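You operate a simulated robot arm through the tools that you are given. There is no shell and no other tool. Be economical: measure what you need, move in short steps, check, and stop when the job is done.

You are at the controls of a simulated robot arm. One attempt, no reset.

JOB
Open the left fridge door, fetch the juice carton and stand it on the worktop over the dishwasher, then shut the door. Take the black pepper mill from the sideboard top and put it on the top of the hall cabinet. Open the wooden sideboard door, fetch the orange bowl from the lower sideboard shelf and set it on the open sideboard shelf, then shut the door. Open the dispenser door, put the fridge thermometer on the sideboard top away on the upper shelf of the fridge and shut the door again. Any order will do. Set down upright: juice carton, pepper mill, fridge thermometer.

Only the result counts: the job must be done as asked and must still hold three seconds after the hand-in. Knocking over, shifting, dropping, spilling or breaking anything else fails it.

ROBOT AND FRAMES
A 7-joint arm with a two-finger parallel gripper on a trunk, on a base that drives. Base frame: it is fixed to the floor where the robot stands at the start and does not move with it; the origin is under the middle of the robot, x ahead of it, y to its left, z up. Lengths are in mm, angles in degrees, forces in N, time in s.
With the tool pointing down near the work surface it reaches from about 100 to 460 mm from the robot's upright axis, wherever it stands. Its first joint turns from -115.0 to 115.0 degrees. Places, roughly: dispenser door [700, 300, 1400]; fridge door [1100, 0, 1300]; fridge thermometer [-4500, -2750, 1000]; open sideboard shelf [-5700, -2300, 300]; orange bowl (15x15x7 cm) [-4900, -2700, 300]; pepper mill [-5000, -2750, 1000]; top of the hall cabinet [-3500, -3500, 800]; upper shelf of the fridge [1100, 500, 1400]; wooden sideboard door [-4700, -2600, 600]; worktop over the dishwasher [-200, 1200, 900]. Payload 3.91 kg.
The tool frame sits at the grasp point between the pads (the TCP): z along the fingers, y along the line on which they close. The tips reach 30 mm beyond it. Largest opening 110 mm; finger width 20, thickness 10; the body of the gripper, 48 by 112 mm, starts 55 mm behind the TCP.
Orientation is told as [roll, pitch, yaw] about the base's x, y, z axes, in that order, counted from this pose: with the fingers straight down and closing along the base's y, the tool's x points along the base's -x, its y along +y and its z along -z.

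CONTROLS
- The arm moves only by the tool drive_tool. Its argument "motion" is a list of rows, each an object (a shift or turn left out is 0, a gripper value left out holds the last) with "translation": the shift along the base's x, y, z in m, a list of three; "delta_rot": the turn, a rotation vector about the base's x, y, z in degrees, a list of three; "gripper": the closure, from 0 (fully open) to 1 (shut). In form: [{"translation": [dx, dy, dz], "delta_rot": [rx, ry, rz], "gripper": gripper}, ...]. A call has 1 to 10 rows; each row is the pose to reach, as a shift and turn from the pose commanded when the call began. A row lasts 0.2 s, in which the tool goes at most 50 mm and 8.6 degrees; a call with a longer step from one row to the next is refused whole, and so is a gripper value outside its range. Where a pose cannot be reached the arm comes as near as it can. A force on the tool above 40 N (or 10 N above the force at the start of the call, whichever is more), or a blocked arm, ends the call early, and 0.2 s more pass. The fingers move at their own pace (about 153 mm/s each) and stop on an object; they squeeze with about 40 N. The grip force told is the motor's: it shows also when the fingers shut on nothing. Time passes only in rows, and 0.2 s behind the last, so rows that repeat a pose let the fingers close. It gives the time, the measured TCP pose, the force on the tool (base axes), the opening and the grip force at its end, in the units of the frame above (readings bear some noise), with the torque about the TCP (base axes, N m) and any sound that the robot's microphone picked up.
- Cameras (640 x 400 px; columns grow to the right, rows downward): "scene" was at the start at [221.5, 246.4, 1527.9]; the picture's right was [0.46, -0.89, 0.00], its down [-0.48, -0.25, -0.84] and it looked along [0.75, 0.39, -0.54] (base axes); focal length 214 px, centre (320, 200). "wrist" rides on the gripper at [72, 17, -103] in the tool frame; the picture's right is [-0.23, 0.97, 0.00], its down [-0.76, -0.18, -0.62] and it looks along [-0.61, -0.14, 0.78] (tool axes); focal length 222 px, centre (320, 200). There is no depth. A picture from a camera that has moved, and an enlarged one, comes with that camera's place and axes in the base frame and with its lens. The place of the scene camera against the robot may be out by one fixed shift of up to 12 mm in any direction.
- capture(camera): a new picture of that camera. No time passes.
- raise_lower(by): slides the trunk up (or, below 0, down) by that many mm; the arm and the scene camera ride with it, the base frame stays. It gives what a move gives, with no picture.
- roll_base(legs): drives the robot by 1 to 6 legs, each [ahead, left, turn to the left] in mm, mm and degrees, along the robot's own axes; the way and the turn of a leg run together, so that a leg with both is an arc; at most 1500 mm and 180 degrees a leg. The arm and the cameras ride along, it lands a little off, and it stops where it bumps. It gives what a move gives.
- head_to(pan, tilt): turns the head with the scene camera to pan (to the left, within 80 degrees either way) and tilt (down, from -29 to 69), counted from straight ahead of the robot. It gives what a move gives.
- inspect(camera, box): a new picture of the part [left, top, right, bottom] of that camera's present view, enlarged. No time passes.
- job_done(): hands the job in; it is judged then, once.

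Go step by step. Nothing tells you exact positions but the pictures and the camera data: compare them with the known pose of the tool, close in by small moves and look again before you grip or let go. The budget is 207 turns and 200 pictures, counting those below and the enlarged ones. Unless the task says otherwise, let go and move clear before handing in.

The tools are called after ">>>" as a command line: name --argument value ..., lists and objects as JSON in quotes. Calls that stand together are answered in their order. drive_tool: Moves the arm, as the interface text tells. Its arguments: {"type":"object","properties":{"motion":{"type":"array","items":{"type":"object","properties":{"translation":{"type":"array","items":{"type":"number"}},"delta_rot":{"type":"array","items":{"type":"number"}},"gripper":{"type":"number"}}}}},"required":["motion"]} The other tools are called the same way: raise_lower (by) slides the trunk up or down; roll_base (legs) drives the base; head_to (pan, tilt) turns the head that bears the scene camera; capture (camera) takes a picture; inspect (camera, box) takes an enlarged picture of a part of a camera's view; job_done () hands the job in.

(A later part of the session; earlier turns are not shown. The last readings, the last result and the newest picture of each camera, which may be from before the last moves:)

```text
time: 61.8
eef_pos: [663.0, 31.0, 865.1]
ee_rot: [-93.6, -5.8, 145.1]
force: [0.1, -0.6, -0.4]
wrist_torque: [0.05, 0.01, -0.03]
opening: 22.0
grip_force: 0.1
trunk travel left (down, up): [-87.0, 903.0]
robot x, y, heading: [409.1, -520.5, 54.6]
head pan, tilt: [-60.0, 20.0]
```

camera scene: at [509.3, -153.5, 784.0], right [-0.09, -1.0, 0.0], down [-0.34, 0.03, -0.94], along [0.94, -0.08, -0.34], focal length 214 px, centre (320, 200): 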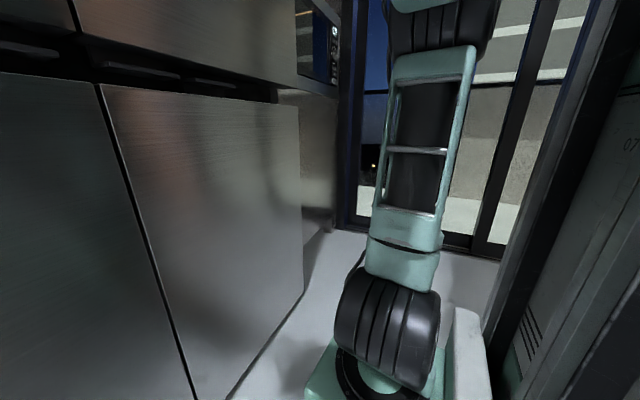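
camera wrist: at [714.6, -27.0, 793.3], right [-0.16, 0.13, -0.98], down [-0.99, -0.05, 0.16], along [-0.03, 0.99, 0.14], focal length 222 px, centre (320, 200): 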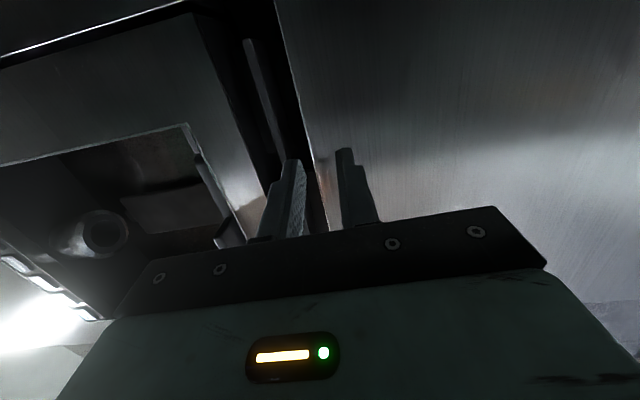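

>>> drive_tool --motion '[{"delta_rot": [-6.2, -2.8, 1], "translation": [0.0286, -0.0192, -0.0166]}, {"delta_rot": [-6.2, -2.8, 1], "translation": [0.0486, 0.0108, -0.0166]}, {"delta_rot": [-6.2, -2.8, 1], "translation": [0.068, 0.039, -0.0166]}, {"delta_rot": [-6.2, -2.8, 1], "translation": [0.087, 0.068, -0.0166]}]'

>>> capture --camera "wrist"

>>> head_to --pan 10 --tilt 0

>>> capture --camera "scene"

```text
time: 62.8
eef_pos: [751.5, 101.4, 846.4]
ee_rot: [-90.1, -0.1, 145.8]
force: [-0.1, 0.3, -0.6]
wrist_torque: [-0.01, 0.0, -0.05]
opening: 22.1
grip_force: 0.0
trunk travel left (down, up): [-87.0, 903.0]
robot x, y, heading: [404.5, -516.9, 54.7]
head pan, tilt: [-60.0, 20.0]
```

```text
165 pictures are left
camera wrist: at [752.9, -23.1, 829.4], right [-0.19, 0.13, -0.97], down [-0.98, -0.09, 0.18], along [-0.06, 0.99, 0.14], focal length 222 px, centre (320, 200)
```

wrist: 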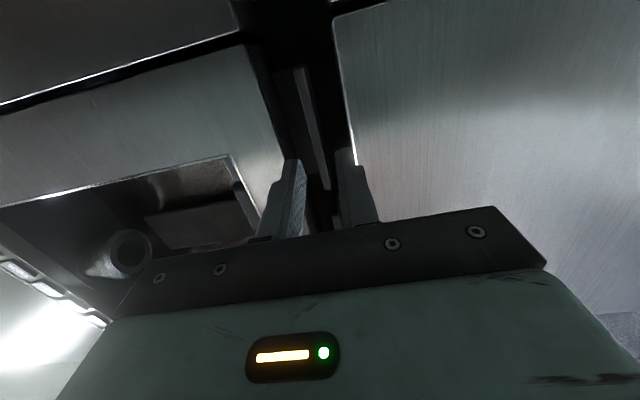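

```text
time: 64.2
eef_pos: [750.8, 102.9, 847.3]
ee_rot: [-90.1, 0.0, 145.7]
force: [-1.3, -1.1, 0.7]
wrist_torque: [0.02, -0.03, 0.01]
opening: 22.1
grip_force: 0.0
trunk travel left (down, up): [-87.0, 903.0]
robot x, y, heading: [403.9, -517.8, 54.8]
head pan, tilt: [10.0, 0.0]
```

```text
164 pictures are left
camera scene: at [357.8, -203.0, 816.2], right [0.9, -0.43, 0.0], down [0.0, 0.0, -1.0], along [0.43, 0.9, 0.0], focal length 214 px, centre (320, 200)
```

scene: 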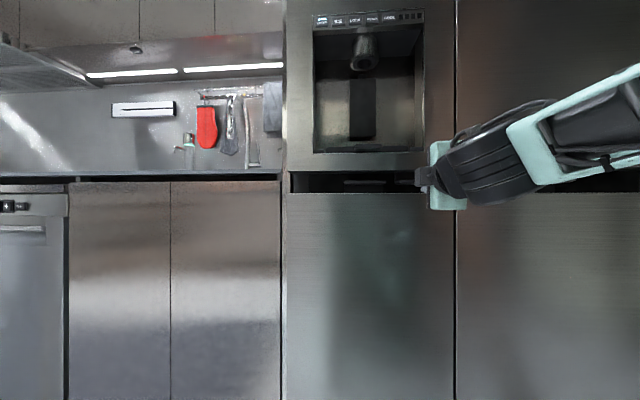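

>>> drive_tool --motion '[{"translation": [0.01, 0.015, 0.001]}, {"translation": [0.02, 0.03, 0.001]}, {"translation": [0.029, 0.043, 0.001]}, {"translation": [0.034, 0.05, 0.001]}]'

>>> capture --camera "wrist"

>>> inspect --camera "scene" --box '[280, 150, 480, 230]'

```text
time: 65.2
eef_pos: [784.5, 149.4, 849.0]
ee_rot: [-90.1, -0.2, 145.7]
force: [0.8, 0.2, 0.0]
wrist_torque: [0.02, -0.01, -0.02]
opening: 22.0
grip_force: 0.1
trunk travel left (down, up): [-87.0, 903.0]
robot x, y, heading: [405.1, -520.6, 54.8]
head pan, tilt: [10.0, 0.0]
```

```text
163 pictures are left
camera wrist: at [785.8, 25.2, 831.6], right [-0.19, 0.13, -0.97], down [-0.98, -0.09, 0.18], along [-0.06, 0.99, 0.14], focal length 222 px, centre (320, 200)
```

wrist: 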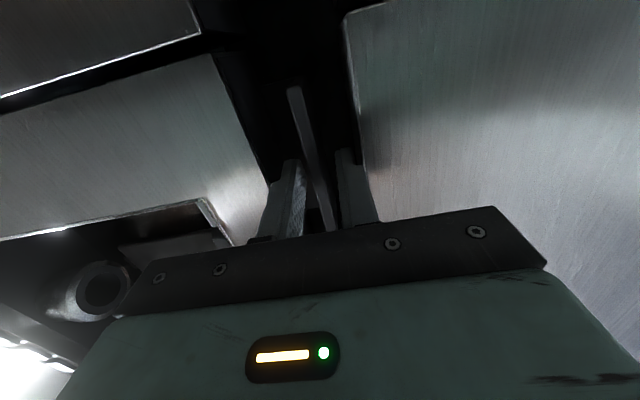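

```text
3.20 times, centred on (380, 190) of scene
camera zoom: at [357.7, -203.0, 816.2], right [0.91, -0.43, 0.0], down [0.0, 0.0, -1.0], along [0.43, 0.91, 0.0], focal length 686 px, centre (128, 232)
```

zoom: 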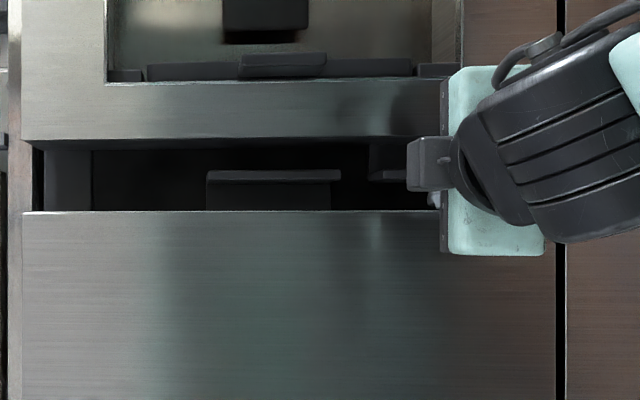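

>>> drive_tool --motion '[{"translation": [0.005, 0.008, 0]}, {"translation": [0.009, 0.013, 0]}, {"translation": [0.009, 0.013, 0], "gripper": 1}, {"translation": [0.009, 0.013, 0], "gripper": 1}, {"translation": [0.009, 0.013, 0], "gripper": 1}]'

```text
time: 66.4
eef_pos: [793.4, 162.0, 848.8]
ee_rot: [-90.1, -0.1, 145.7]
force: [1.2, 0.0, 4.3]
wrist_torque: [-0.89, 0.11, 0.24]
opening: 7.6
grip_force: 45.0
trunk travel left (down, up): [-87.0, 903.0]
robot x, y, heading: [405.5, -516.1, 54.7]
head pan, tilt: [10.0, 0.0]
```

Lip gripped (7.6 mm). Now a gentle pull along the door's arc.

>>> drive_tool --motion '[{"translation": [-0.0065, -0.009, 0], "delta_rot": [0, 0, -2]}, {"translation": [-0.013, -0.0181, 0], "delta_rot": [0, 0, -4]}, {"translation": [-0.02, -0.0265, 0], "delta_rot": [0, 0, -6]}, {"translation": [-0.0274, -0.0352, 0], "delta_rot": [0, 0, -8]}]'

>>> capture --camera "scene"

```text
time: 67.4
eef_pos: [767.4, 127.5, 850.4]
ee_rot: [-90.2, -0.1, 137.5]
force: [13.9, -6.9, 6.4]
wrist_torque: [-0.98, 0.23, -0.87]
opening: 7.9
grip_force: 45.3
trunk travel left (down, up): [-87.0, 903.0]
robot x, y, heading: [406.5, -518.9, 55.1]
head pan, tilt: [10.0, 0.0]
```

```text
161 pictures are left
camera scene: at [358.2, -203.3, 816.4], right [0.91, -0.43, 0.0], down [0.0, 0.0, -1.0], along [0.43, 0.91, 0.0], focal length 214 px, centre (320, 200)
```

scene: 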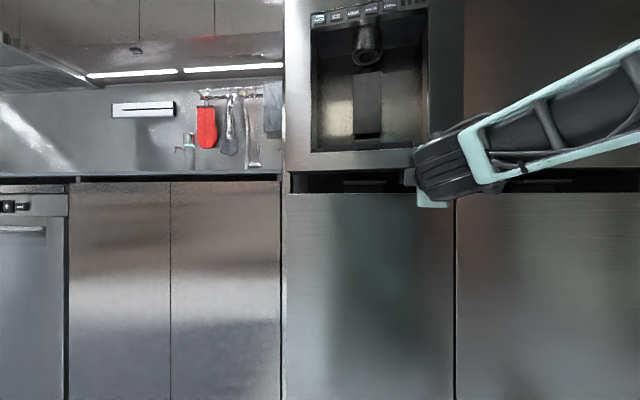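

>>> drive_tool --motion '[{"translation": [-0.0073, -0.0083, 0], "delta_rot": [0, 0, -2]}, {"translation": [-0.0146, -0.0166, 0], "delta_rot": [0, 0, -4]}, {"translation": [-0.0224, -0.0243, 0], "delta_rot": [0, 0, -6]}, {"translation": [-0.0302, -0.032, 0], "delta_rot": [0, 0, -8]}, {"translation": [-0.0386, -0.0391, 0], "delta_rot": [0, 0, -10]}, {"translation": [-0.047, -0.0462, 0], "delta_rot": [0, 0, -12]}, {"translation": [-0.0558, -0.0528, 0], "delta_rot": [0, 0, -14]}, {"translation": [-0.0646, -0.0593, 0], "delta_rot": [0, 0, -16]}, {"translation": [-0.0739, -0.0652, 0], "delta_rot": [0, 0, -18]}, {"translation": [-0.0832, -0.0711, 0], "delta_rot": [0, 0, -20]}]'

>>> capture --camera "scene"

```text
time: 69.6
eef_pos: [681.4, 55.9, 849.2]
ee_rot: [-89.9, -0.1, 118.0]
force: [9.6, -14.2, -0.7]
wrist_torque: [-0.53, -0.03, -0.18]
opening: 8.1
grip_force: 44.9
trunk travel left (down, up): [-87.0, 903.0]
robot x, y, heading: [402.2, -520.8, 54.9]
head pan, tilt: [10.0, 0.0]
```

```text
160 pictures are left
camera scene: at [357.9, -203.3, 816.3], right [0.91, -0.42, 0.0], down [0.0, 0.0, -1.0], along [0.42, 0.91, 0.0], focal length 214 px, centre (320, 200)
```

scene: 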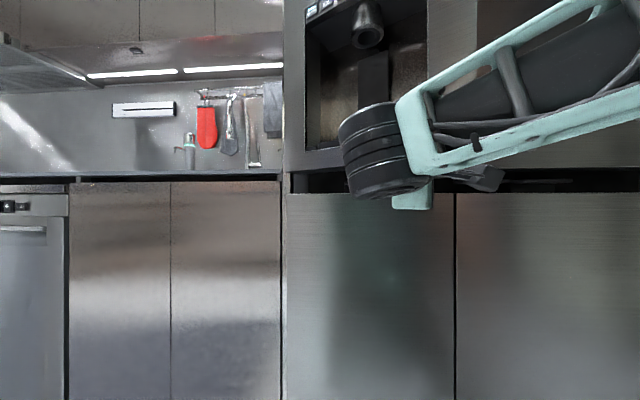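

>>> drive_tool --motion '[{"translation": [-0.0097, -0.0053, 0], "delta_rot": [0, 0, -2]}, {"translation": [-0.0194, -0.0105, 0], "delta_rot": [0, 0, -4]}, {"translation": [-0.0294, -0.0152, 0], "delta_rot": [0, 0, -6]}, {"translation": [-0.0394, -0.0197, 0], "delta_rot": [0, 0, -8]}, {"translation": [-0.0496, -0.0236, 0], "delta_rot": [0, 0, -9.5]}, {"translation": [-0.0598, -0.0274, 0], "delta_rot": [0, 0, -11]}, {"translation": [-0.0704, -0.0305, 0], "delta_rot": [0, 0, -12.5]}, {"translation": [-0.081, -0.0335, 0], "delta_rot": [0, 0, -14]}, {"translation": [-0.0918, -0.036, 0], "delta_rot": [0, 0, -15.5]}, {"translation": [-0.1025, -0.0384, 0], "delta_rot": [0, 0, -17]}]'

>>> capture --camera "scene"

```text
time: 71.8
eef_pos: [578.4, 19.5, 849.4]
ee_rot: [-90.2, -0.2, 101.0]
force: [-1.0, 13.1, 8.7]
wrist_torque: [-0.5, 0.49, 0.12]
opening: 7.6
grip_force: 45.1
trunk travel left (down, up): [-87.0, 903.0]
robot x, y, heading: [404.6, -521.4, 54.7]
head pan, tilt: [10.0, 0.0]
```

```text
159 pictures are left
camera scene: at [357.6, -202.8, 816.1], right [0.91, -0.42, 0.0], down [0.0, 0.0, -1.0], along [0.42, 0.91, 0.0], focal length 214 px, centre (320, 200)
```

scene: 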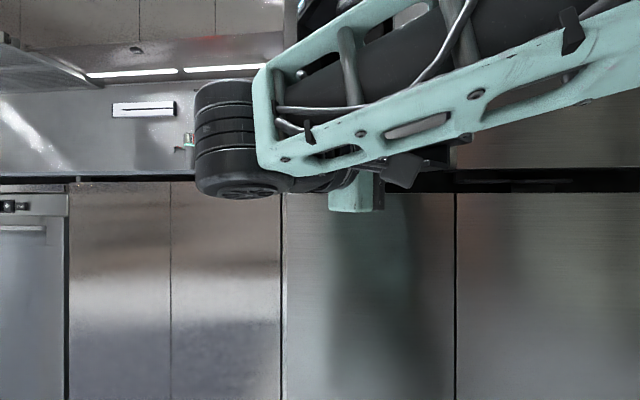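

Door is ~48° open. I'll release the lip, withdraw using the base, then push the door wider from inside.

>>> drive_tool --motion '[{"gripper": 0.8}, {"gripper": 0.8}]'

>>> roll_base --legs '[[-57, 55, 0]]'

>>> capture --camera "wrist"

```text
time: 72.4
eef_pos: [579.3, 19.3, 849.6]
ee_rot: [-90.1, -0.1, 100.8]
force: [-1.1, -0.6, 0.0]
wrist_torque: [-0.02, -0.03, 0.0]
opening: 22.0
grip_force: 0.1
trunk travel left (down, up): [-87.0, 903.0]
robot x, y, heading: [403.7, -516.3, 54.4]
head pan, tilt: [10.0, 0.0]
```

```text
time: 73.5
eef_pos: [502.4, 3.0, 850.2]
ee_rot: [-90.1, -0.1, 100.8]
force: [0.3, -0.2, 0.7]
wrist_torque: [-0.02, -0.02, 0.0]
opening: 21.8
grip_force: 0.1
trunk travel left (down, up): [-87.0, 903.0]
robot x, y, heading: [328.1, -539.0, 54.9]
head pan, tilt: [10.0, 0.0]
```

```text
158 pictures are left
camera wrist: at [414.7, -85.8, 832.8], right [-0.04, 0.22, -0.97], down [-0.76, 0.63, 0.18], along [0.65, 0.74, 0.14], focal length 222 px, centre (320, 200)
```

wrist: 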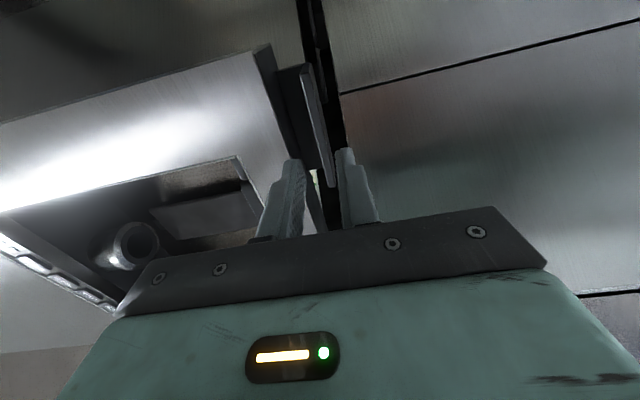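

>>> roll_base --legs '[[-160, 0, 0], [0, -330, 0]]'

>>> drive_tool --motion '[{"delta_rot": [0, 0, 8.5], "gripper": 1}, {"delta_rot": [0, 0, 17]}, {"delta_rot": [0, 0, 25.5]}, {"delta_rot": [0, 0, 34]}, {"delta_rot": [0, 0, 42.5]}, {"delta_rot": [0, 0, 45]}]'

>>> head_to --pan 0 --tilt -10

>>> capture --camera "scene"

```text
time: 76.7
eef_pos: [685.2, -322.7, 849.3]
ee_rot: [-90.1, -0.1, 100.8]
force: [0.8, -0.1, 0.3]
wrist_torque: [0.02, -0.01, -0.01]
opening: 22.1
grip_force: 0.1
trunk travel left (down, up): [-87.0, 903.0]
robot x, y, heading: [512.4, -862.7, 55.1]
head pan, tilt: [10.0, 0.0]
```

```text
time: 78.1
eef_pos: [685.0, -323.5, 850.0]
ee_rot: [-90.1, 0.0, 146.0]
force: [-0.1, -0.7, -0.1]
wrist_torque: [0.01, 0.01, -0.01]
opening: 0.0
grip_force: 37.9
trunk travel left (down, up): [-87.0, 903.0]
robot x, y, heading: [510.7, -861.0, 55.0]
head pan, tilt: [10.0, 0.0]
```

```text
time: 78.8
eef_pos: [683.7, -322.3, 849.3]
ee_rot: [-90.1, -0.1, 145.9]
force: [-0.3, 1.3, -0.2]
wrist_torque: [0.0, 0.02, 0.0]
opening: 0.1
grip_force: 37.4
trunk travel left (down, up): [-87.0, 903.0]
robot x, y, heading: [514.2, -861.9, 54.9]
head pan, tilt: [0.0, -10.0]
```

```text
157 pictures are left
camera scene: at [474.1, -558.1, 831.4], right [0.82, -0.57, 0.0], down [0.1, 0.14, -0.98], along [0.56, 0.81, 0.17], focal length 214 px, centre (320, 200)
```

scene: 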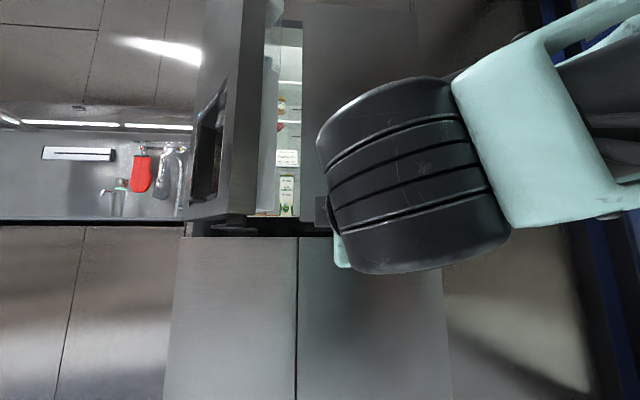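

>>> inspect --camera "scene" --box '[180, 0, 340, 260]'

```text
1.54 times, centred on (260, 130) of scene
camera zoom: at [474.1, -558.1, 831.4], right [0.82, -0.57, 0.0], down [0.1, 0.14, -0.98], along [0.56, 0.81, 0.17], focal length 330 px, centre (412, 308)
```

zoom: 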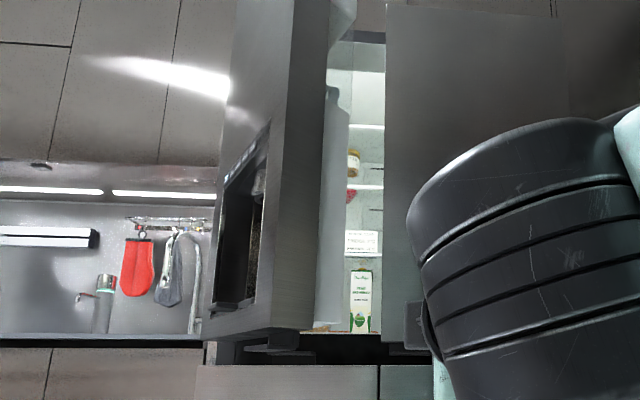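

I see a carton on the low shelf behind this door. I'll raise the tool, drive in on the right of the door edge and slide left to push the door wide.

>>> drive_tool --motion '[{"translation": [0, 0, 0.04]}, {"translation": [0, 0, 0.08]}]'

>>> roll_base --legs '[[250, 0, 0], [0, 100, 0]]'

>>> capture --camera "scene"

>>> capture --camera "wrist"

```text
time: 79.4
eef_pos: [687.3, -323.0, 931.0]
ee_rot: [-90.1, -0.2, 145.9]
force: [0.1, -0.5, -0.2]
wrist_torque: [0.02, 0.01, -0.04]
opening: 0.3
grip_force: 37.7
trunk travel left (down, up): [-87.0, 903.0]
robot x, y, heading: [511.9, -860.1, 55.1]
head pan, tilt: [0.0, -10.0]
```

```text
time: 82.0
eef_pos: [744.9, -61.2, 930.9]
ee_rot: [-90.1, -0.2, 146.1]
force: [-0.3, 0.5, -0.1]
wrist_torque: [0.04, 0.01, 0.02]
opening: 0.0
grip_force: 37.5
trunk travel left (down, up): [-87.0, 903.0]
robot x, y, heading: [573.0, -599.1, 55.2]
head pan, tilt: [0.0, -10.0]
```

```text
155 pictures are left
camera scene: at [534.0, -295.8, 831.5], right [0.82, -0.57, 0.0], down [0.1, 0.14, -0.98], along [0.56, 0.81, 0.17], focal length 214 px, centre (320, 200)
```

scene: 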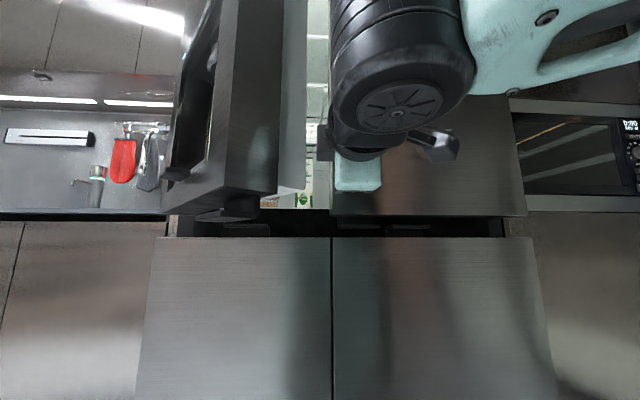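

```text
154 pictures are left
camera wrist: at [748.3, -185.6, 913.3], right [-0.19, 0.13, -0.97], down [-0.98, -0.09, 0.18], along [-0.07, 0.99, 0.14], focal length 222 px, centre (320, 200)
```

wrist: 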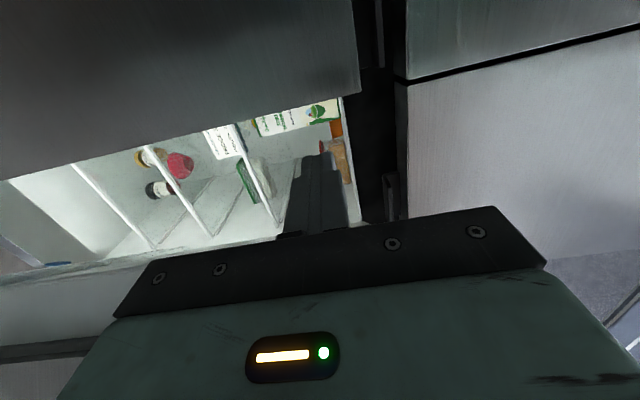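

>>> roll_base --legs '[[0, 180, 0]]'

>>> capture --camera "scene"

```text
time: 83.1
eef_pos: [691.1, -22.7, 931.9]
ee_rot: [-90.2, -0.2, 144.7]
force: [2.8, -10.8, -2.6]
wrist_torque: [-0.11, -0.2, 0.81]
opening: 0.0
grip_force: 37.1
trunk travel left (down, up): [-87.0, 903.0]
robot x, y, heading: [511.2, -554.3, 55.2]
head pan, tilt: [0.0, -10.0]
stopped in leg 1: the force on the tool passed its limit at 135 N (the readings are from after the stop); the commanded pose is now the measured one
```

```text
153 pictures are left
camera scene: at [473.4, -254.2, 831.7], right [0.82, -0.57, 0.0], down [0.1, 0.14, -0.98], along [0.56, 0.81, 0.17], focal length 214 px, centre (320, 200)
```

scene: 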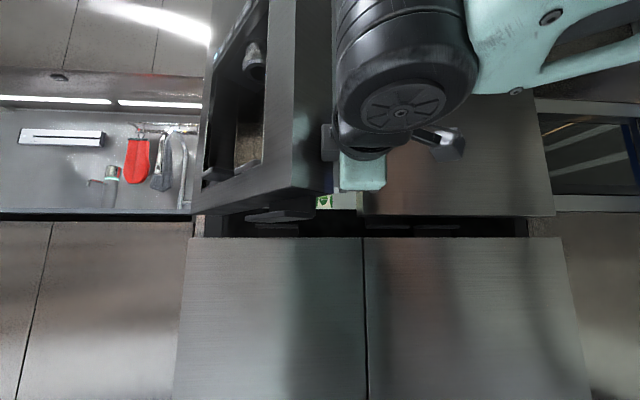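

>>> drive_tool --motion '[{"translation": [-0.012, 0.007, 0]}, {"translation": [-0.025, 0.014, 0]}, {"translation": [-0.037, 0.021, 0]}, {"translation": [-0.05, 0.028, 0]}, {"translation": [-0.062, 0.034, 0]}, {"translation": [-0.075, 0.04, 0]}, {"translation": [-0.087, 0.046, 0]}, {"translation": [-0.1, 0.052, 0]}, {"translation": [-0.112, 0.056, 0]}, {"translation": [-0.125, 0.06, 0]}]'

>>> capture --camera "scene"

```text
time: 83.4
eef_pos: [689.4, -23.1, 932.9]
ee_rot: [-90.1, -0.2, 144.3]
force: [2.7, -17.4, -3.8]
wrist_torque: [-0.18, -0.29, 1.28]
opening: 0.1
grip_force: 37.6
trunk travel left (down, up): [-87.0, 903.0]
robot x, y, heading: [509.6, -552.7, 55.0]
head pan, tilt: [0.0, -10.0]
stopped in row 1: the force on the tool passed its limit at 60 N (the readings are from after the stop); the commanded pose is now the measured one
```

```text
152 pictures are left
camera scene: at [473.6, -254.8, 831.7], right [0.82, -0.57, 0.0], down [0.1, 0.14, -0.98], along [0.56, 0.81, 0.17], focal length 214 px, centre (320, 200)
```

scene: 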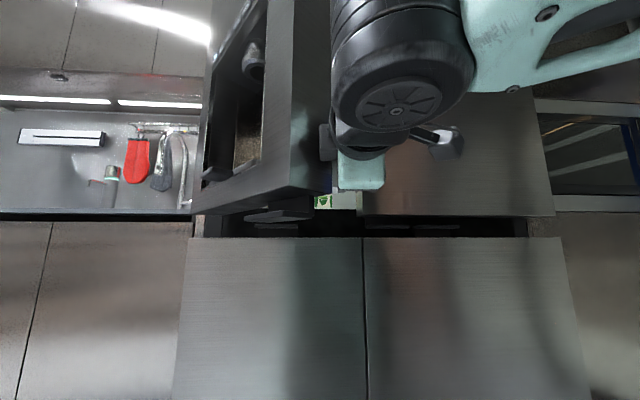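

The gripper is butting the door's edge instead of its inner face. I'll back off, yaw the tool left so the fingers hook behind the door, then pull it outward.

>>> drive_tool --motion '[{"translation": [0.033, -0.022, 0]}, {"translation": [0.066, -0.045, 0]}, {"translation": [0.066, -0.045, 0], "delta_rot": [0, 0, 8]}, {"translation": [0.066, -0.045, 0], "delta_rot": [0, 0, 16]}, {"translation": [0.066, -0.045, 0], "delta_rot": [0, 0, 24]}, {"translation": [0.066, -0.045, 0], "delta_rot": [0, 0, 32]}, {"translation": [0.066, -0.045, 0], "delta_rot": [0, 0, 40]}, {"translation": [0.066, -0.045, 0], "delta_rot": [0, 0, 48]}, {"translation": [0.066, -0.045, 0], "delta_rot": [0, 0, 56]}]'

>>> drive_tool --motion '[{"translation": [-0.005, 0.02, 0]}, {"translation": [-0.035, 0.05, 0]}, {"translation": [-0.07, 0.07, 0]}]'

>>> capture --camera "scene"

>>> capture --camera "wrist"

```text
time: 85.4
eef_pos: [674.1, 61.7, 898.2]
ee_rot: [-88.8, 0.1, -163.1]
force: [-6.1, -0.9, -0.4]
wrist_torque: [0.05, 0.02, -0.49]
opening: 0.0
grip_force: 37.3
out of reach, approached as far as the arm can: row 2, 3, 4, 5, 6, 7, 8, 9
trunk travel left (down, up): [-87.0, 903.0]
robot x, y, heading: [517.1, -555.2, 55.2]
head pan, tilt: [0.0, -10.0]
```

```text
time: 86.2
eef_pos: [602.6, 104.9, 903.4]
ee_rot: [-88.8, 0.0, -163.6]
force: [0.5, -0.7, -1.1]
wrist_torque: [-0.02, 0.0, 0.02]
opening: 0.0
grip_force: 37.9
out of reach, approached as far as the arm can: row 2, 3
trunk travel left (down, up): [-87.0, 903.0]
robot x, y, heading: [512.2, -559.1, 55.2]
head pan, tilt: [0.0, -10.0]
```

```text
151 pictures are left
camera scene: at [473.6, -254.2, 831.5], right [0.82, -0.57, 0.0], down [0.1, 0.14, -0.98], along [0.56, 0.81, 0.17], focal length 214 px, centre (320, 200)
```

scene: 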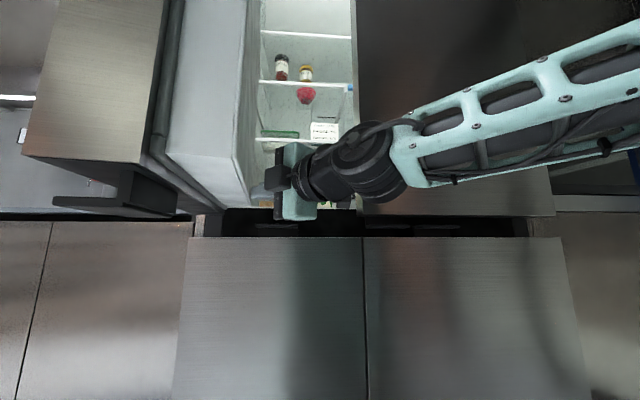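

```text
150 pictures are left
camera wrist: at [702.0, 27.6, 887.8], right [-0.21, -0.08, -0.97], down [-0.55, -0.81, 0.19], along [-0.8, 0.58, 0.13], focal length 222 px, centre (320, 200)
```

wrist: 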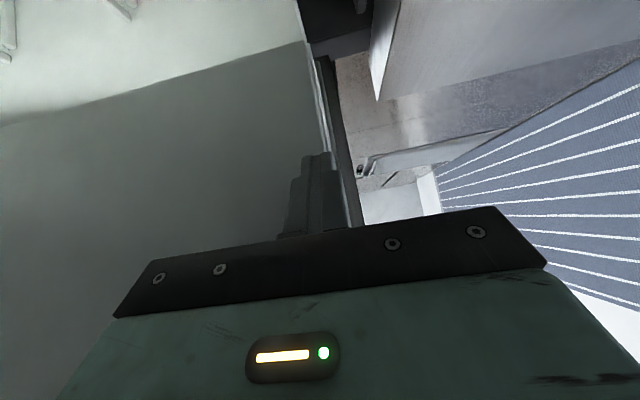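

The swing pushed the door wide. I'll push it a bit further left.

>>> drive_tool --motion '[{"translation": [-0.012, 0.006, 0]}, {"translation": [-0.025, 0.012, 0]}, {"translation": [-0.037, 0.018, 0]}, {"translation": [-0.05, 0.024, 0]}, {"translation": [-0.062, 0.03, 0]}, {"translation": [-0.075, 0.036, 0]}]'

>>> capture --camera "scene"

```text
time: 87.6
eef_pos: [528.0, 139.7, 905.9]
ee_rot: [-88.9, 0.1, -163.3]
force: [0.2, 0.4, 0.7]
wrist_torque: [0.02, 0.01, 0.01]
opening: 0.3
grip_force: 38.1
out of reach, approached as far as the arm can: row 1, 2, 3
trunk travel left (down, up): [-87.0, 903.0]
robot x, y, heading: [514.6, -555.2, 55.4]
head pan, tilt: [0.0, -10.0]
```

```text
149 pictures are left
camera scene: at [473.3, -254.1, 831.5], right [0.82, -0.57, 0.0], down [0.1, 0.14, -0.98], along [0.56, 0.81, 0.17], focal length 214 px, centre (320, 200)
```

scene: 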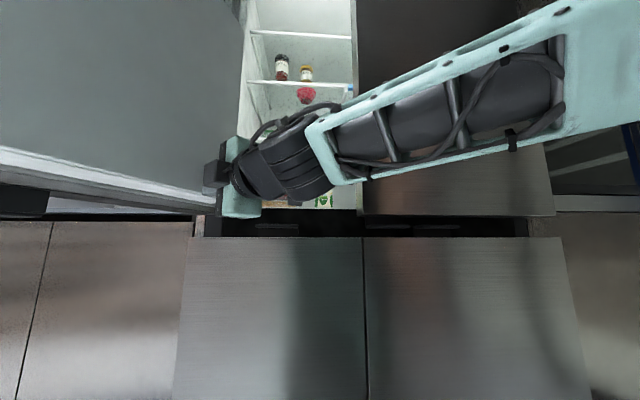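

>>> roll_base --legs '[[-100, -60, 0]]'

>>> drive_tool --motion '[{"translation": [0.033, -0.022, 0]}, {"translation": [0.066, -0.045, 0]}, {"translation": [0.1, -0.067, 0.0]}, {"translation": [0.13, -0.09, 0]}, {"translation": [0.16, -0.11, 0]}]'

>>> raise_lower --by 200

>>> head_to --pan 0 --tilt 10

>>> capture --camera "scene"

```text
time: 88.8
eef_pos: [520.1, 22.0, 904.6]
ee_rot: [-88.9, 0.0, -163.2]
force: [0.6, 0.6, 1.1]
wrist_torque: [0.01, 0.05, 0.01]
opening: 0.0
grip_force: 37.5
trunk travel left (down, up): [-87.0, 903.0]
robot x, y, heading: [502.7, -672.9, 55.0]
head pan, tilt: [0.0, -10.0]
```

```text
time: 90.0
eef_pos: [667.2, -71.1, 911.7]
ee_rot: [-88.8, -0.1, -163.4]
force: [-0.4, 0.5, -0.3]
wrist_torque: [-0.01, 0.0, -0.04]
opening: 0.0
grip_force: 37.2
out of reach, approached as far as the arm can: row 5
trunk travel left (down, up): [-87.0, 903.0]
robot x, y, heading: [504.2, -673.0, 55.3]
head pan, tilt: [0.0, -10.0]
```

```text
time: 92.2
eef_pos: [666.1, -71.4, 1112.0]
ee_rot: [-88.8, -0.1, -163.5]
force: [0.3, 0.6, 0.2]
wrist_torque: [-0.01, 0.04, -0.01]
opening: 0.1
grip_force: 38.1
trunk travel left (down, up): [-287.0, 703.0]
robot x, y, heading: [501.4, -677.4, 55.4]
head pan, tilt: [0.0, -10.0]
```

```text
time: 93.0
eef_pos: [665.5, -71.3, 1111.1]
ee_rot: [-88.7, -0.1, -163.4]
force: [-0.2, -0.6, 0.9]
wrist_torque: [-0.03, -0.02, 0.01]
opening: 0.1
grip_force: 37.4
trunk travel left (down, up): [-287.0, 703.0]
robot x, y, heading: [508.0, -675.1, 55.2]
head pan, tilt: [0.0, 10.0]
```

```text
148 pictures are left
camera scene: at [469.9, -364.0, 1000.3], right [0.82, -0.57, 0.0], down [-0.1, -0.14, -0.98], along [0.56, 0.81, -0.17], focal length 214 px, centre (320, 200)
```

scene: 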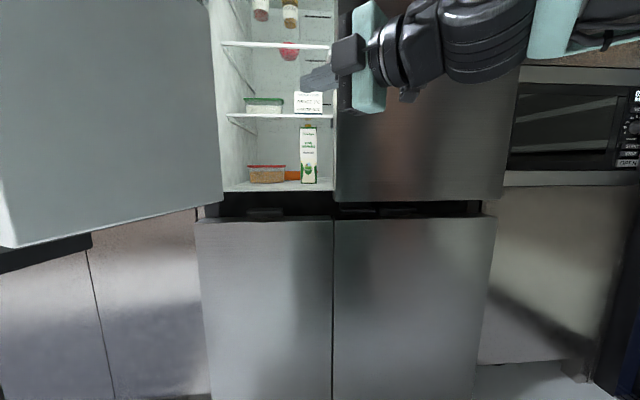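

>>> inspect --camera "scene" --box '[210, 85, 350, 205]'

>>> head_to --pan 0 --tilt -20

>>> capture --camera "scene"

```text
3.33 times, centred on (280, 145) of scene
camera zoom: at [469.9, -364.0, 1000.3], right [0.82, -0.57, 0.0], down [-0.1, -0.14, -0.98], along [0.56, 0.81, -0.17], focal length 715 px, centre (453, 383)
```

zoom: 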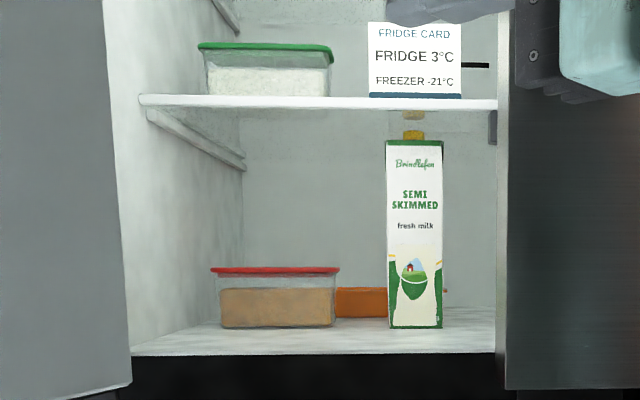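

```text
time: 94.0
eef_pos: [665.7, -72.1, 1111.5]
ee_rot: [-88.8, -0.1, -163.5]
force: [-0.2, 0.3, 0.2]
wrist_torque: [0.01, -0.01, 0.01]
opening: 0.0
grip_force: 37.8
trunk travel left (down, up): [-287.0, 703.0]
robot x, y, heading: [505.0, -674.8, 55.4]
head pan, tilt: [0.0, -20.0]
```

```text
146 pictures are left
camera scene: at [460.2, -377.9, 1045.5], right [0.82, -0.57, 0.0], down [0.19, 0.28, -0.94], along [0.54, 0.77, 0.34], focal length 214 px, centre (320, 200)
```

scene: 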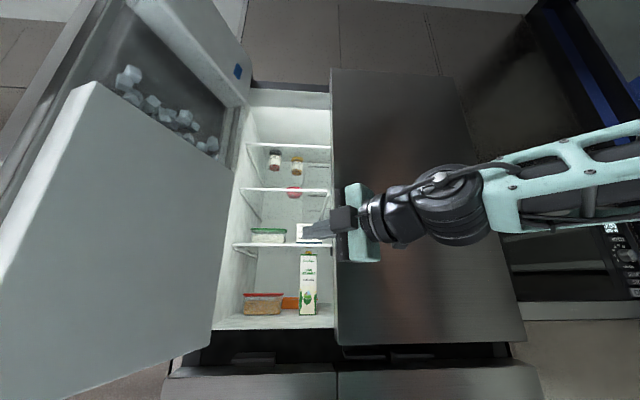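

The carton in view is milk, not juice. I'll examine the rest of the interior closely.

>>> inspect --camera "scene" --box '[210, 120, 350, 220]'

>>> inspect --camera "scene" --box '[210, 230, 350, 340]'

```text
4.00 times, centred on (280, 170) of scene
camera zoom: at [460.2, -377.9, 1045.5], right [0.82, -0.57, 0.0], down [0.19, 0.28, -0.94], along [0.54, 0.77, 0.34], focal length 858 px, centre (480, 320)
```

zoom: 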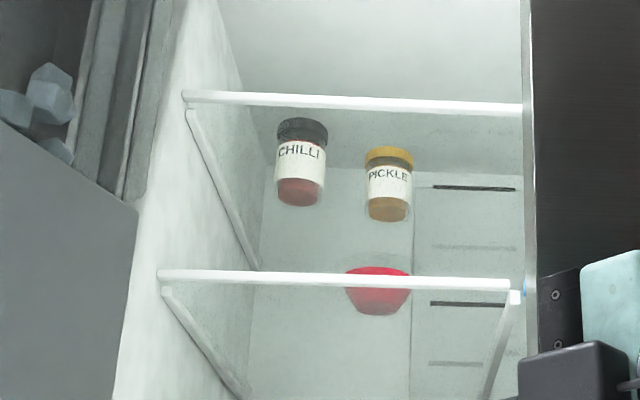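

```text
3.64 times, centred on (280, 285) of scene
camera zoom: at [460.2, -377.9, 1045.5], right [0.82, -0.57, 0.0], down [0.19, 0.28, -0.94], along [0.54, 0.77, 0.34], focal length 780 px, centre (466, -109)
```

zoom: 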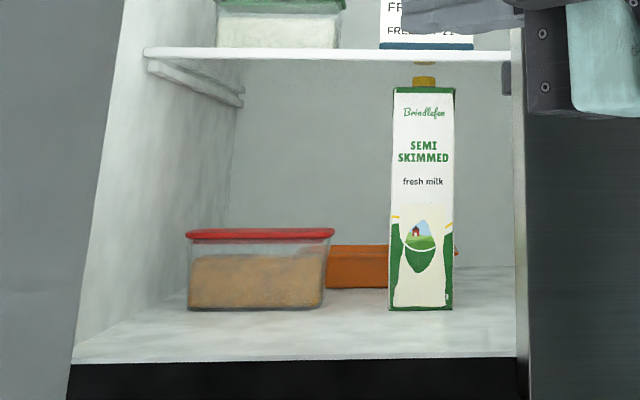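

No juice in view here; the listed "fridge door" position matches the right upper door. I'll open that one the same way via its lip near the seam.

>>> drive_tool --motion '[{"delta_rot": [0, 0, -8], "translation": [0.01, -0.007, 0]}, {"delta_rot": [0, 0, -16], "translation": [0.02, -0.014, 0]}, {"delta_rot": [0, 0, -24], "translation": [0.03, -0.02, 0]}, {"delta_rot": [0, 0, -32], "translation": [0.04, -0.027, 0]}, {"delta_rot": [0, 0, -40], "translation": [0.05, -0.034, 0]}, {"delta_rot": [0, 0, -48], "translation": [0.05, -0.034, 0]}, {"delta_rot": [0, 0, -50.6], "translation": [0.05, -0.034, 0]}]'

>>> raise_lower --by -200

>>> roll_base --legs '[[50, 0, 0], [0, 130, 1]]'

>>> capture --camera "wrist"

>>> capture --camera "scene"

```text
time: 95.6
eef_pos: [717.6, -106.9, 1114.1]
ee_rot: [-88.7, 0.0, 145.9]
force: [0.3, 0.0, -0.1]
wrist_torque: [-0.01, 0.01, -0.01]
opening: 0.1
grip_force: 38.1
out of reach, approached as far as the arm can: row 3
trunk travel left (down, up): [-287.0, 703.0]
robot x, y, heading: [505.2, -674.8, 55.4]
head pan, tilt: [0.0, -20.0]
```

```text
time: 97.7
eef_pos: [717.2, -106.5, 913.3]
ee_rot: [-88.9, -0.1, 145.9]
force: [-0.3, -0.2, -0.5]
wrist_torque: [-0.03, 0.0, -0.04]
opening: 0.0
grip_force: 37.2
trunk travel left (down, up): [-87.0, 903.0]
robot x, y, heading: [505.9, -669.1, 55.1]
head pan, tilt: [0.0, -20.0]
```

```text
time: 99.5
eef_pos: [626.1, 12.3, 912.1]
ee_rot: [-88.8, -0.2, 147.1]
force: [0.7, -0.1, -0.1]
wrist_torque: [-0.02, -0.04, 0.04]
opening: 0.0
grip_force: 37.2
trunk travel left (down, up): [-87.0, 903.0]
robot x, y, heading: [427.0, -561.7, 56.4]
head pan, tilt: [0.0, -20.0]
```

```text
143 pictures are left
camera wrist: at [631.2, -113.8, 897.6], right [-0.2, 0.11, -0.97], down [-0.98, -0.11, 0.19], along [-0.08, 0.99, 0.13], focal length 222 px, centre (320, 200)
```

wrist: 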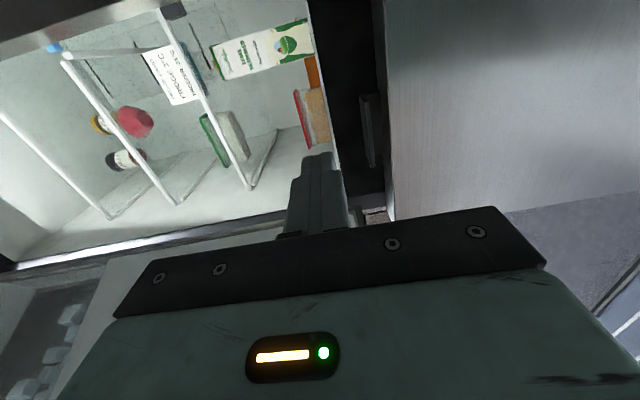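

```text
142 pictures are left
camera scene: at [375.8, -265.1, 845.5], right [0.83, -0.55, 0.0], down [0.19, 0.28, -0.94], along [0.52, 0.78, 0.34], focal length 214 px, centre (320, 200)
```

scene: 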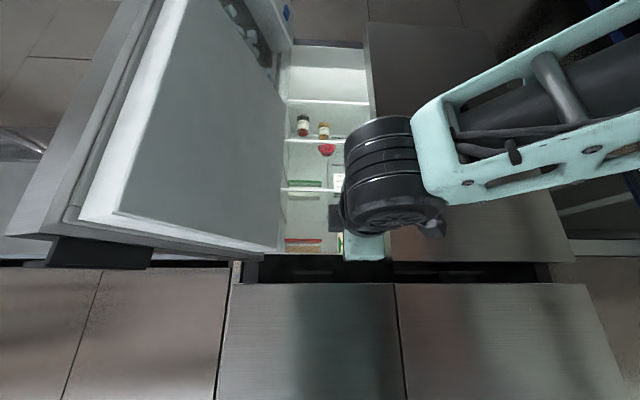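

>>> drive_tool --motion '[{"translation": [0.04, -0.027, -0.02], "delta_rot": [1, -0.67, -1], "gripper": 0.8}, {"translation": [0.08, -0.053, -0.05], "delta_rot": [1, -0.67, -1]}, {"translation": [0.12, -0.08, -0.063], "delta_rot": [1, -0.67, -1]}, {"translation": [0.157, -0.1, -0.063], "delta_rot": [1, -0.67, -1]}, {"translation": [0.18, -0.07, -0.063], "delta_rot": [1, -0.67, -1]}, {"translation": [0.205, -0.035, -0.063], "delta_rot": [1, -0.67, -1]}, {"translation": [0.225, -0.0054, -0.063], "delta_rot": [1, -0.67, -1]}]'

>>> capture --camera "wrist"

>>> head_to --pan 0 --tilt 0

>>> capture --camera "scene"

```text
refused: row 1 steps farther than a row can; nothing moved
```

```text
141 pictures are left
camera wrist: at [631.2, -113.8, 897.6], right [-0.2, 0.11, -0.97], down [-0.98, -0.11, 0.19], along [-0.08, 0.99, 0.13], focal length 222 px, centre (320, 200)
```

wrist: 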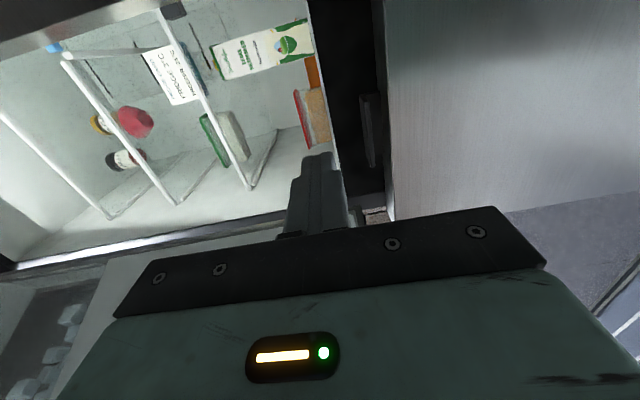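

```text
time: 100.4
eef_pos: [626.9, 11.9, 912.4]
ee_rot: [-88.8, -0.1, 147.0]
force: [0.1, -0.1, 0.1]
wrist_torque: [-0.01, -0.01, 0.01]
opening: 0.0
grip_force: 37.9
trunk travel left (down, up): [-87.0, 903.0]
robot x, y, heading: [430.3, -563.0, 56.3]
head pan, tilt: [0.0, 0.0]
```

```text
140 pictures are left
camera scene: at [383.5, -253.5, 816.3], right [0.83, -0.55, 0.0], down [0.0, 0.0, -1.0], along [0.55, 0.83, 0.0], focal length 214 px, centre (320, 200)
```

scene: 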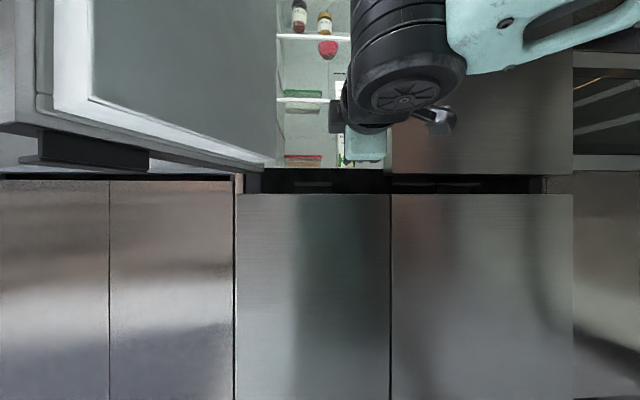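

>>> drive_tool --motion '[{"translation": [0.033, -0.022, -0.015], "delta_rot": [1, -0.67, -1], "gripper": 0.8}, {"translation": [0.066, -0.044, -0.03], "delta_rot": [1, -0.67, -1]}, {"translation": [0.1, -0.066, -0.045], "delta_rot": [1, -0.67, -1]}, {"translation": [0.133, -0.085, -0.06], "delta_rot": [1, -0.67, -1]}, {"translation": [0.157, -0.1, -0.063], "delta_rot": [1, -0.67, -1]}, {"translation": [0.18, -0.07, -0.063], "delta_rot": [1, -0.67, -1]}, {"translation": [0.205, -0.035, -0.063], "delta_rot": [1, -0.67, -1]}, {"translation": [0.225, -0.0054, -0.063], "delta_rot": [1, -0.67, -1]}]'

>>> capture --camera "wrist"

>>> capture --camera "scene"

```text
time: 102.2
eef_pos: [852.6, 7.9, 849.8]
ee_rot: [-90.0, -0.1, 146.0]
force: [0.0, 0.2, -0.8]
wrist_torque: [-0.02, 0.01, 0.03]
opening: 22.1
grip_force: 0.1
out of reach, approached as far as the arm can: row 2, 3, 4, 5, 6
trunk travel left (down, up): [-87.0, 903.0]
robot x, y, heading: [424.7, -561.7, 56.3]
head pan, tilt: [0.0, 0.0]
```

```text
139 pictures are left
camera wrist: at [855.0, -117.9, 832.8], right [-0.19, 0.13, -0.97], down [-0.98, -0.09, 0.18], along [-0.07, 0.99, 0.14], focal length 222 px, centre (320, 200)
```

wrist: 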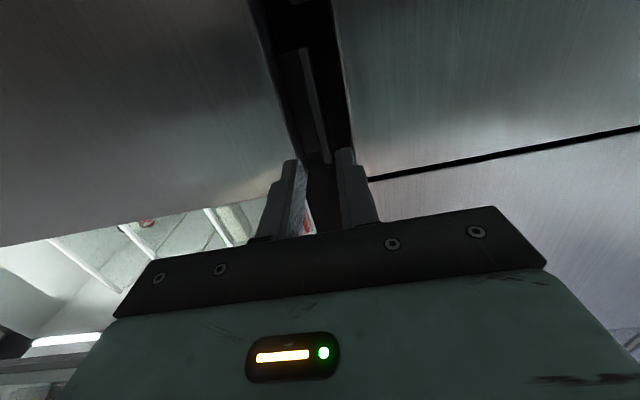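

```text
138 pictures are left
camera scene: at [383.6, -253.5, 816.3], right [0.83, -0.56, 0.0], down [0.0, 0.0, -1.0], along [0.56, 0.83, 0.0], focal length 214 px, centre (320, 200)
```

scene: 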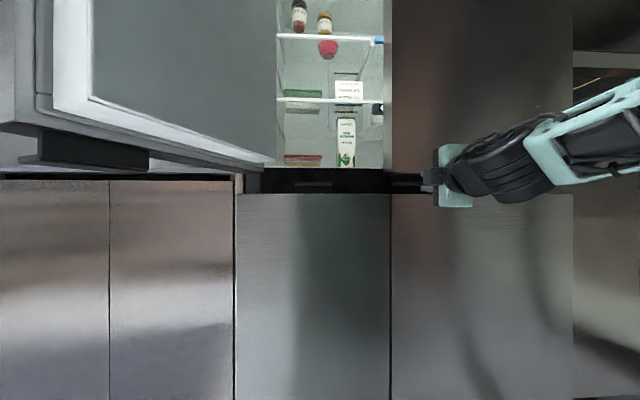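

>>> drive_tool --motion '[{"translation": [0.014, 0.017, 0.0]}, {"translation": [0.025, 0.033, 0.0]}, {"translation": [0.036, 0.05, 0.0]}, {"translation": [0.047, 0.067, 0.0]}, {"translation": [0.054, 0.078, 0.0]}]'

>>> drive_tool --motion '[{"gripper": 1}, {"gripper": 1}, {"gripper": 1}]'

>>> capture --camera "wrist"

```text
time: 103.4
eef_pos: [905.6, 85.0, 848.5]
ee_rot: [-89.9, 0.1, 146.1]
force: [0.3, -1.0, -0.4]
wrist_torque: [-0.01, -0.01, 0.02]
opening: 22.1
grip_force: 0.1
trunk travel left (down, up): [-87.0, 903.0]
robot x, y, heading: [426.5, -561.0, 56.3]
head pan, tilt: [0.0, 0.0]
```

```text
time: 104.2
eef_pos: [905.3, 84.7, 850.6]
ee_rot: [-90.1, -0.1, 146.0]
force: [3.5, 3.6, 10.9]
wrist_torque: [-0.29, -0.16, 1.42]
opening: 7.9
grip_force: 45.1
trunk travel left (down, up): [-87.0, 903.0]
robot x, y, heading: [425.4, -562.5, 56.5]
head pan, tilt: [0.0, 0.0]
```

```text
137 pictures are left
camera wrist: at [907.6, -40.4, 832.6], right [-0.19, 0.13, -0.97], down [-0.98, -0.09, 0.18], along [-0.07, 0.99, 0.14], focal length 222 px, centre (320, 200)
```

wrist: 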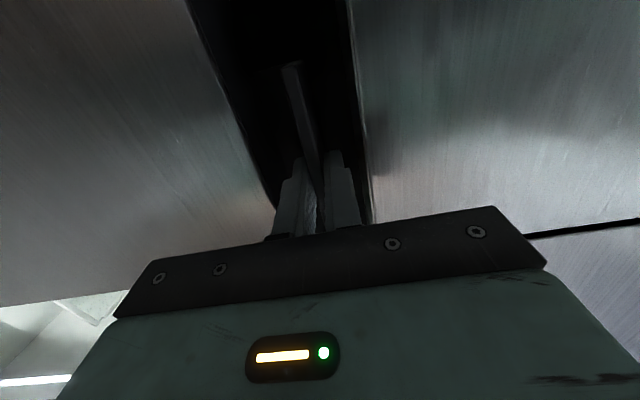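

>>> drive_tool --motion '[{"translation": [-0.01, -0.0153, 0], "delta_rot": [0, 0, 2.5]}, {"translation": [-0.02, -0.0307, 0], "delta_rot": [0, 0, 5]}, {"translation": [-0.0287, -0.0468, 0], "delta_rot": [0, 0, 7.5]}, {"translation": [-0.0373, -0.0629, 0], "delta_rot": [0, 0, 10]}, {"translation": [-0.0445, -0.0797, 0], "delta_rot": [0, 0, 12.5]}, {"translation": [-0.0516, -0.0964, 0], "delta_rot": [0, 0, 15]}, {"translation": [-0.0573, -0.1138, 0], "delta_rot": [0, 0, 17.5]}, {"translation": [-0.063, -0.1312, 0], "delta_rot": [0, 0, 20]}, {"translation": [-0.0672, -0.149, 0], "delta_rot": [0, 0, 22.5]}, {"translation": [-0.0713, -0.1668, 0], "delta_rot": [0, 0, 25]}]'

>>> capture --camera "scene"

```text
time: 105.8
eef_pos: [846.3, 6.2, 849.8]
ee_rot: [-89.0, 0.0, 162.0]
force: [3.2, -0.2, -7.5]
wrist_torque: [1.04, -0.64, 0.11]
opening: 8.2
grip_force: 45.0
out of reach, approached as far as the arm can: row 6, 7
trunk travel left (down, up): [-87.0, 903.0]
robot x, y, heading: [425.4, -559.0, 56.4]
head pan, tilt: [0.0, 0.0]
stopped in row 7: the force on the tool passed its limit at 53 N (the readings are from after the stop); the commanded pose is now the measured one
```

```text
136 pictures are left
camera scene: at [384.1, -253.4, 816.2], right [0.83, -0.56, 0.0], down [0.0, 0.0, -1.0], along [0.56, 0.83, 0.0], focal length 214 px, centre (320, 200)
```

scene: 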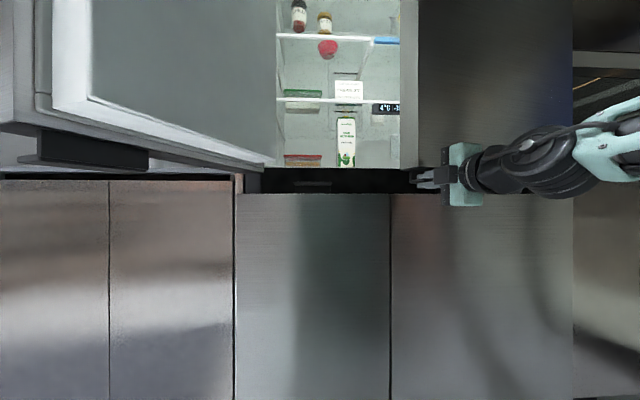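

>>> roll_base --legs '[[-35, -7, 0], [-35, -14, 0]]'

>>> capture --camera "scene"

```text
time: 107.1
eef_pos: [824.8, -64.0, 850.9]
ee_rot: [-89.1, -0.2, 161.9]
force: [10.1, -4.8, -17.3]
wrist_torque: [0.83, -0.45, -1.41]
opening: 8.5
grip_force: 44.9
trunk travel left (down, up): [-87.0, 903.0]
robot x, y, heading: [404.8, -633.5, 56.2]
head pan, tilt: [0.0, 0.0]
```

```text
135 pictures are left
camera scene: at [362.5, -323.5, 816.1], right [0.83, -0.56, 0.0], down [0.0, 0.0, -1.0], along [0.56, 0.83, 0.0], focal length 214 px, centre (320, 200)
```

scene: 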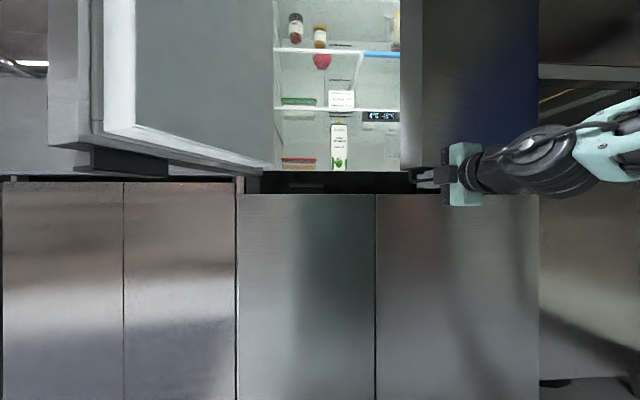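

>>> roll_base --legs '[[-33, -15, 0], [-32, -19, 0], [-30, -21, 0], [-28, -24, 0]]'

>>> head_to --pan -20 --tilt 0

>>> capture --camera "scene"

```text
time: 109.3
eef_pos: [819.6, -208.7, 850.3]
ee_rot: [-89.1, -0.2, 162.1]
force: [-7.4, -3.4, -9.6]
wrist_torque: [0.95, -0.2, -1.15]
opening: 8.2
grip_force: 45.1
trunk travel left (down, up): [-87.0, 903.0]
robot x, y, heading: [400.8, -780.2, 56.2]
head pan, tilt: [0.0, 0.0]
```

```text
time: 110.2
eef_pos: [820.3, -209.3, 850.4]
ee_rot: [-89.0, -0.3, 162.0]
force: [-2.2, -1.0, -4.2]
wrist_torque: [1.03, -0.29, -0.25]
opening: 8.3
grip_force: 44.7
trunk travel left (down, up): [-87.0, 903.0]
robot x, y, heading: [399.2, -774.1, 56.3]
head pan, tilt: [-20.0, 0.0]
```

```text
134 pictures are left
camera scene: at [381.9, -491.3, 816.2], right [0.59, -0.81, 0.0], down [0.0, 0.0, -1.0], along [0.81, 0.59, 0.0], focal length 214 px, centre (320, 200)
```

scene: 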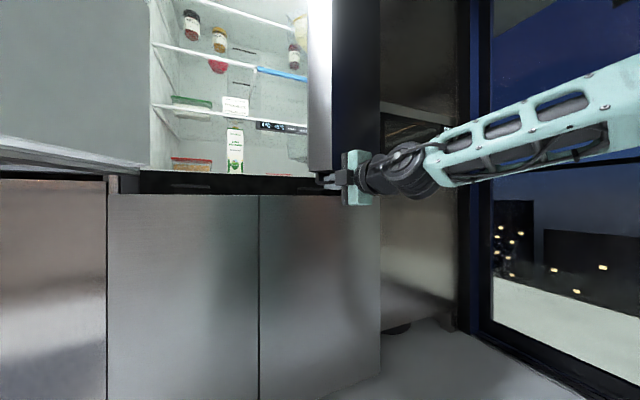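

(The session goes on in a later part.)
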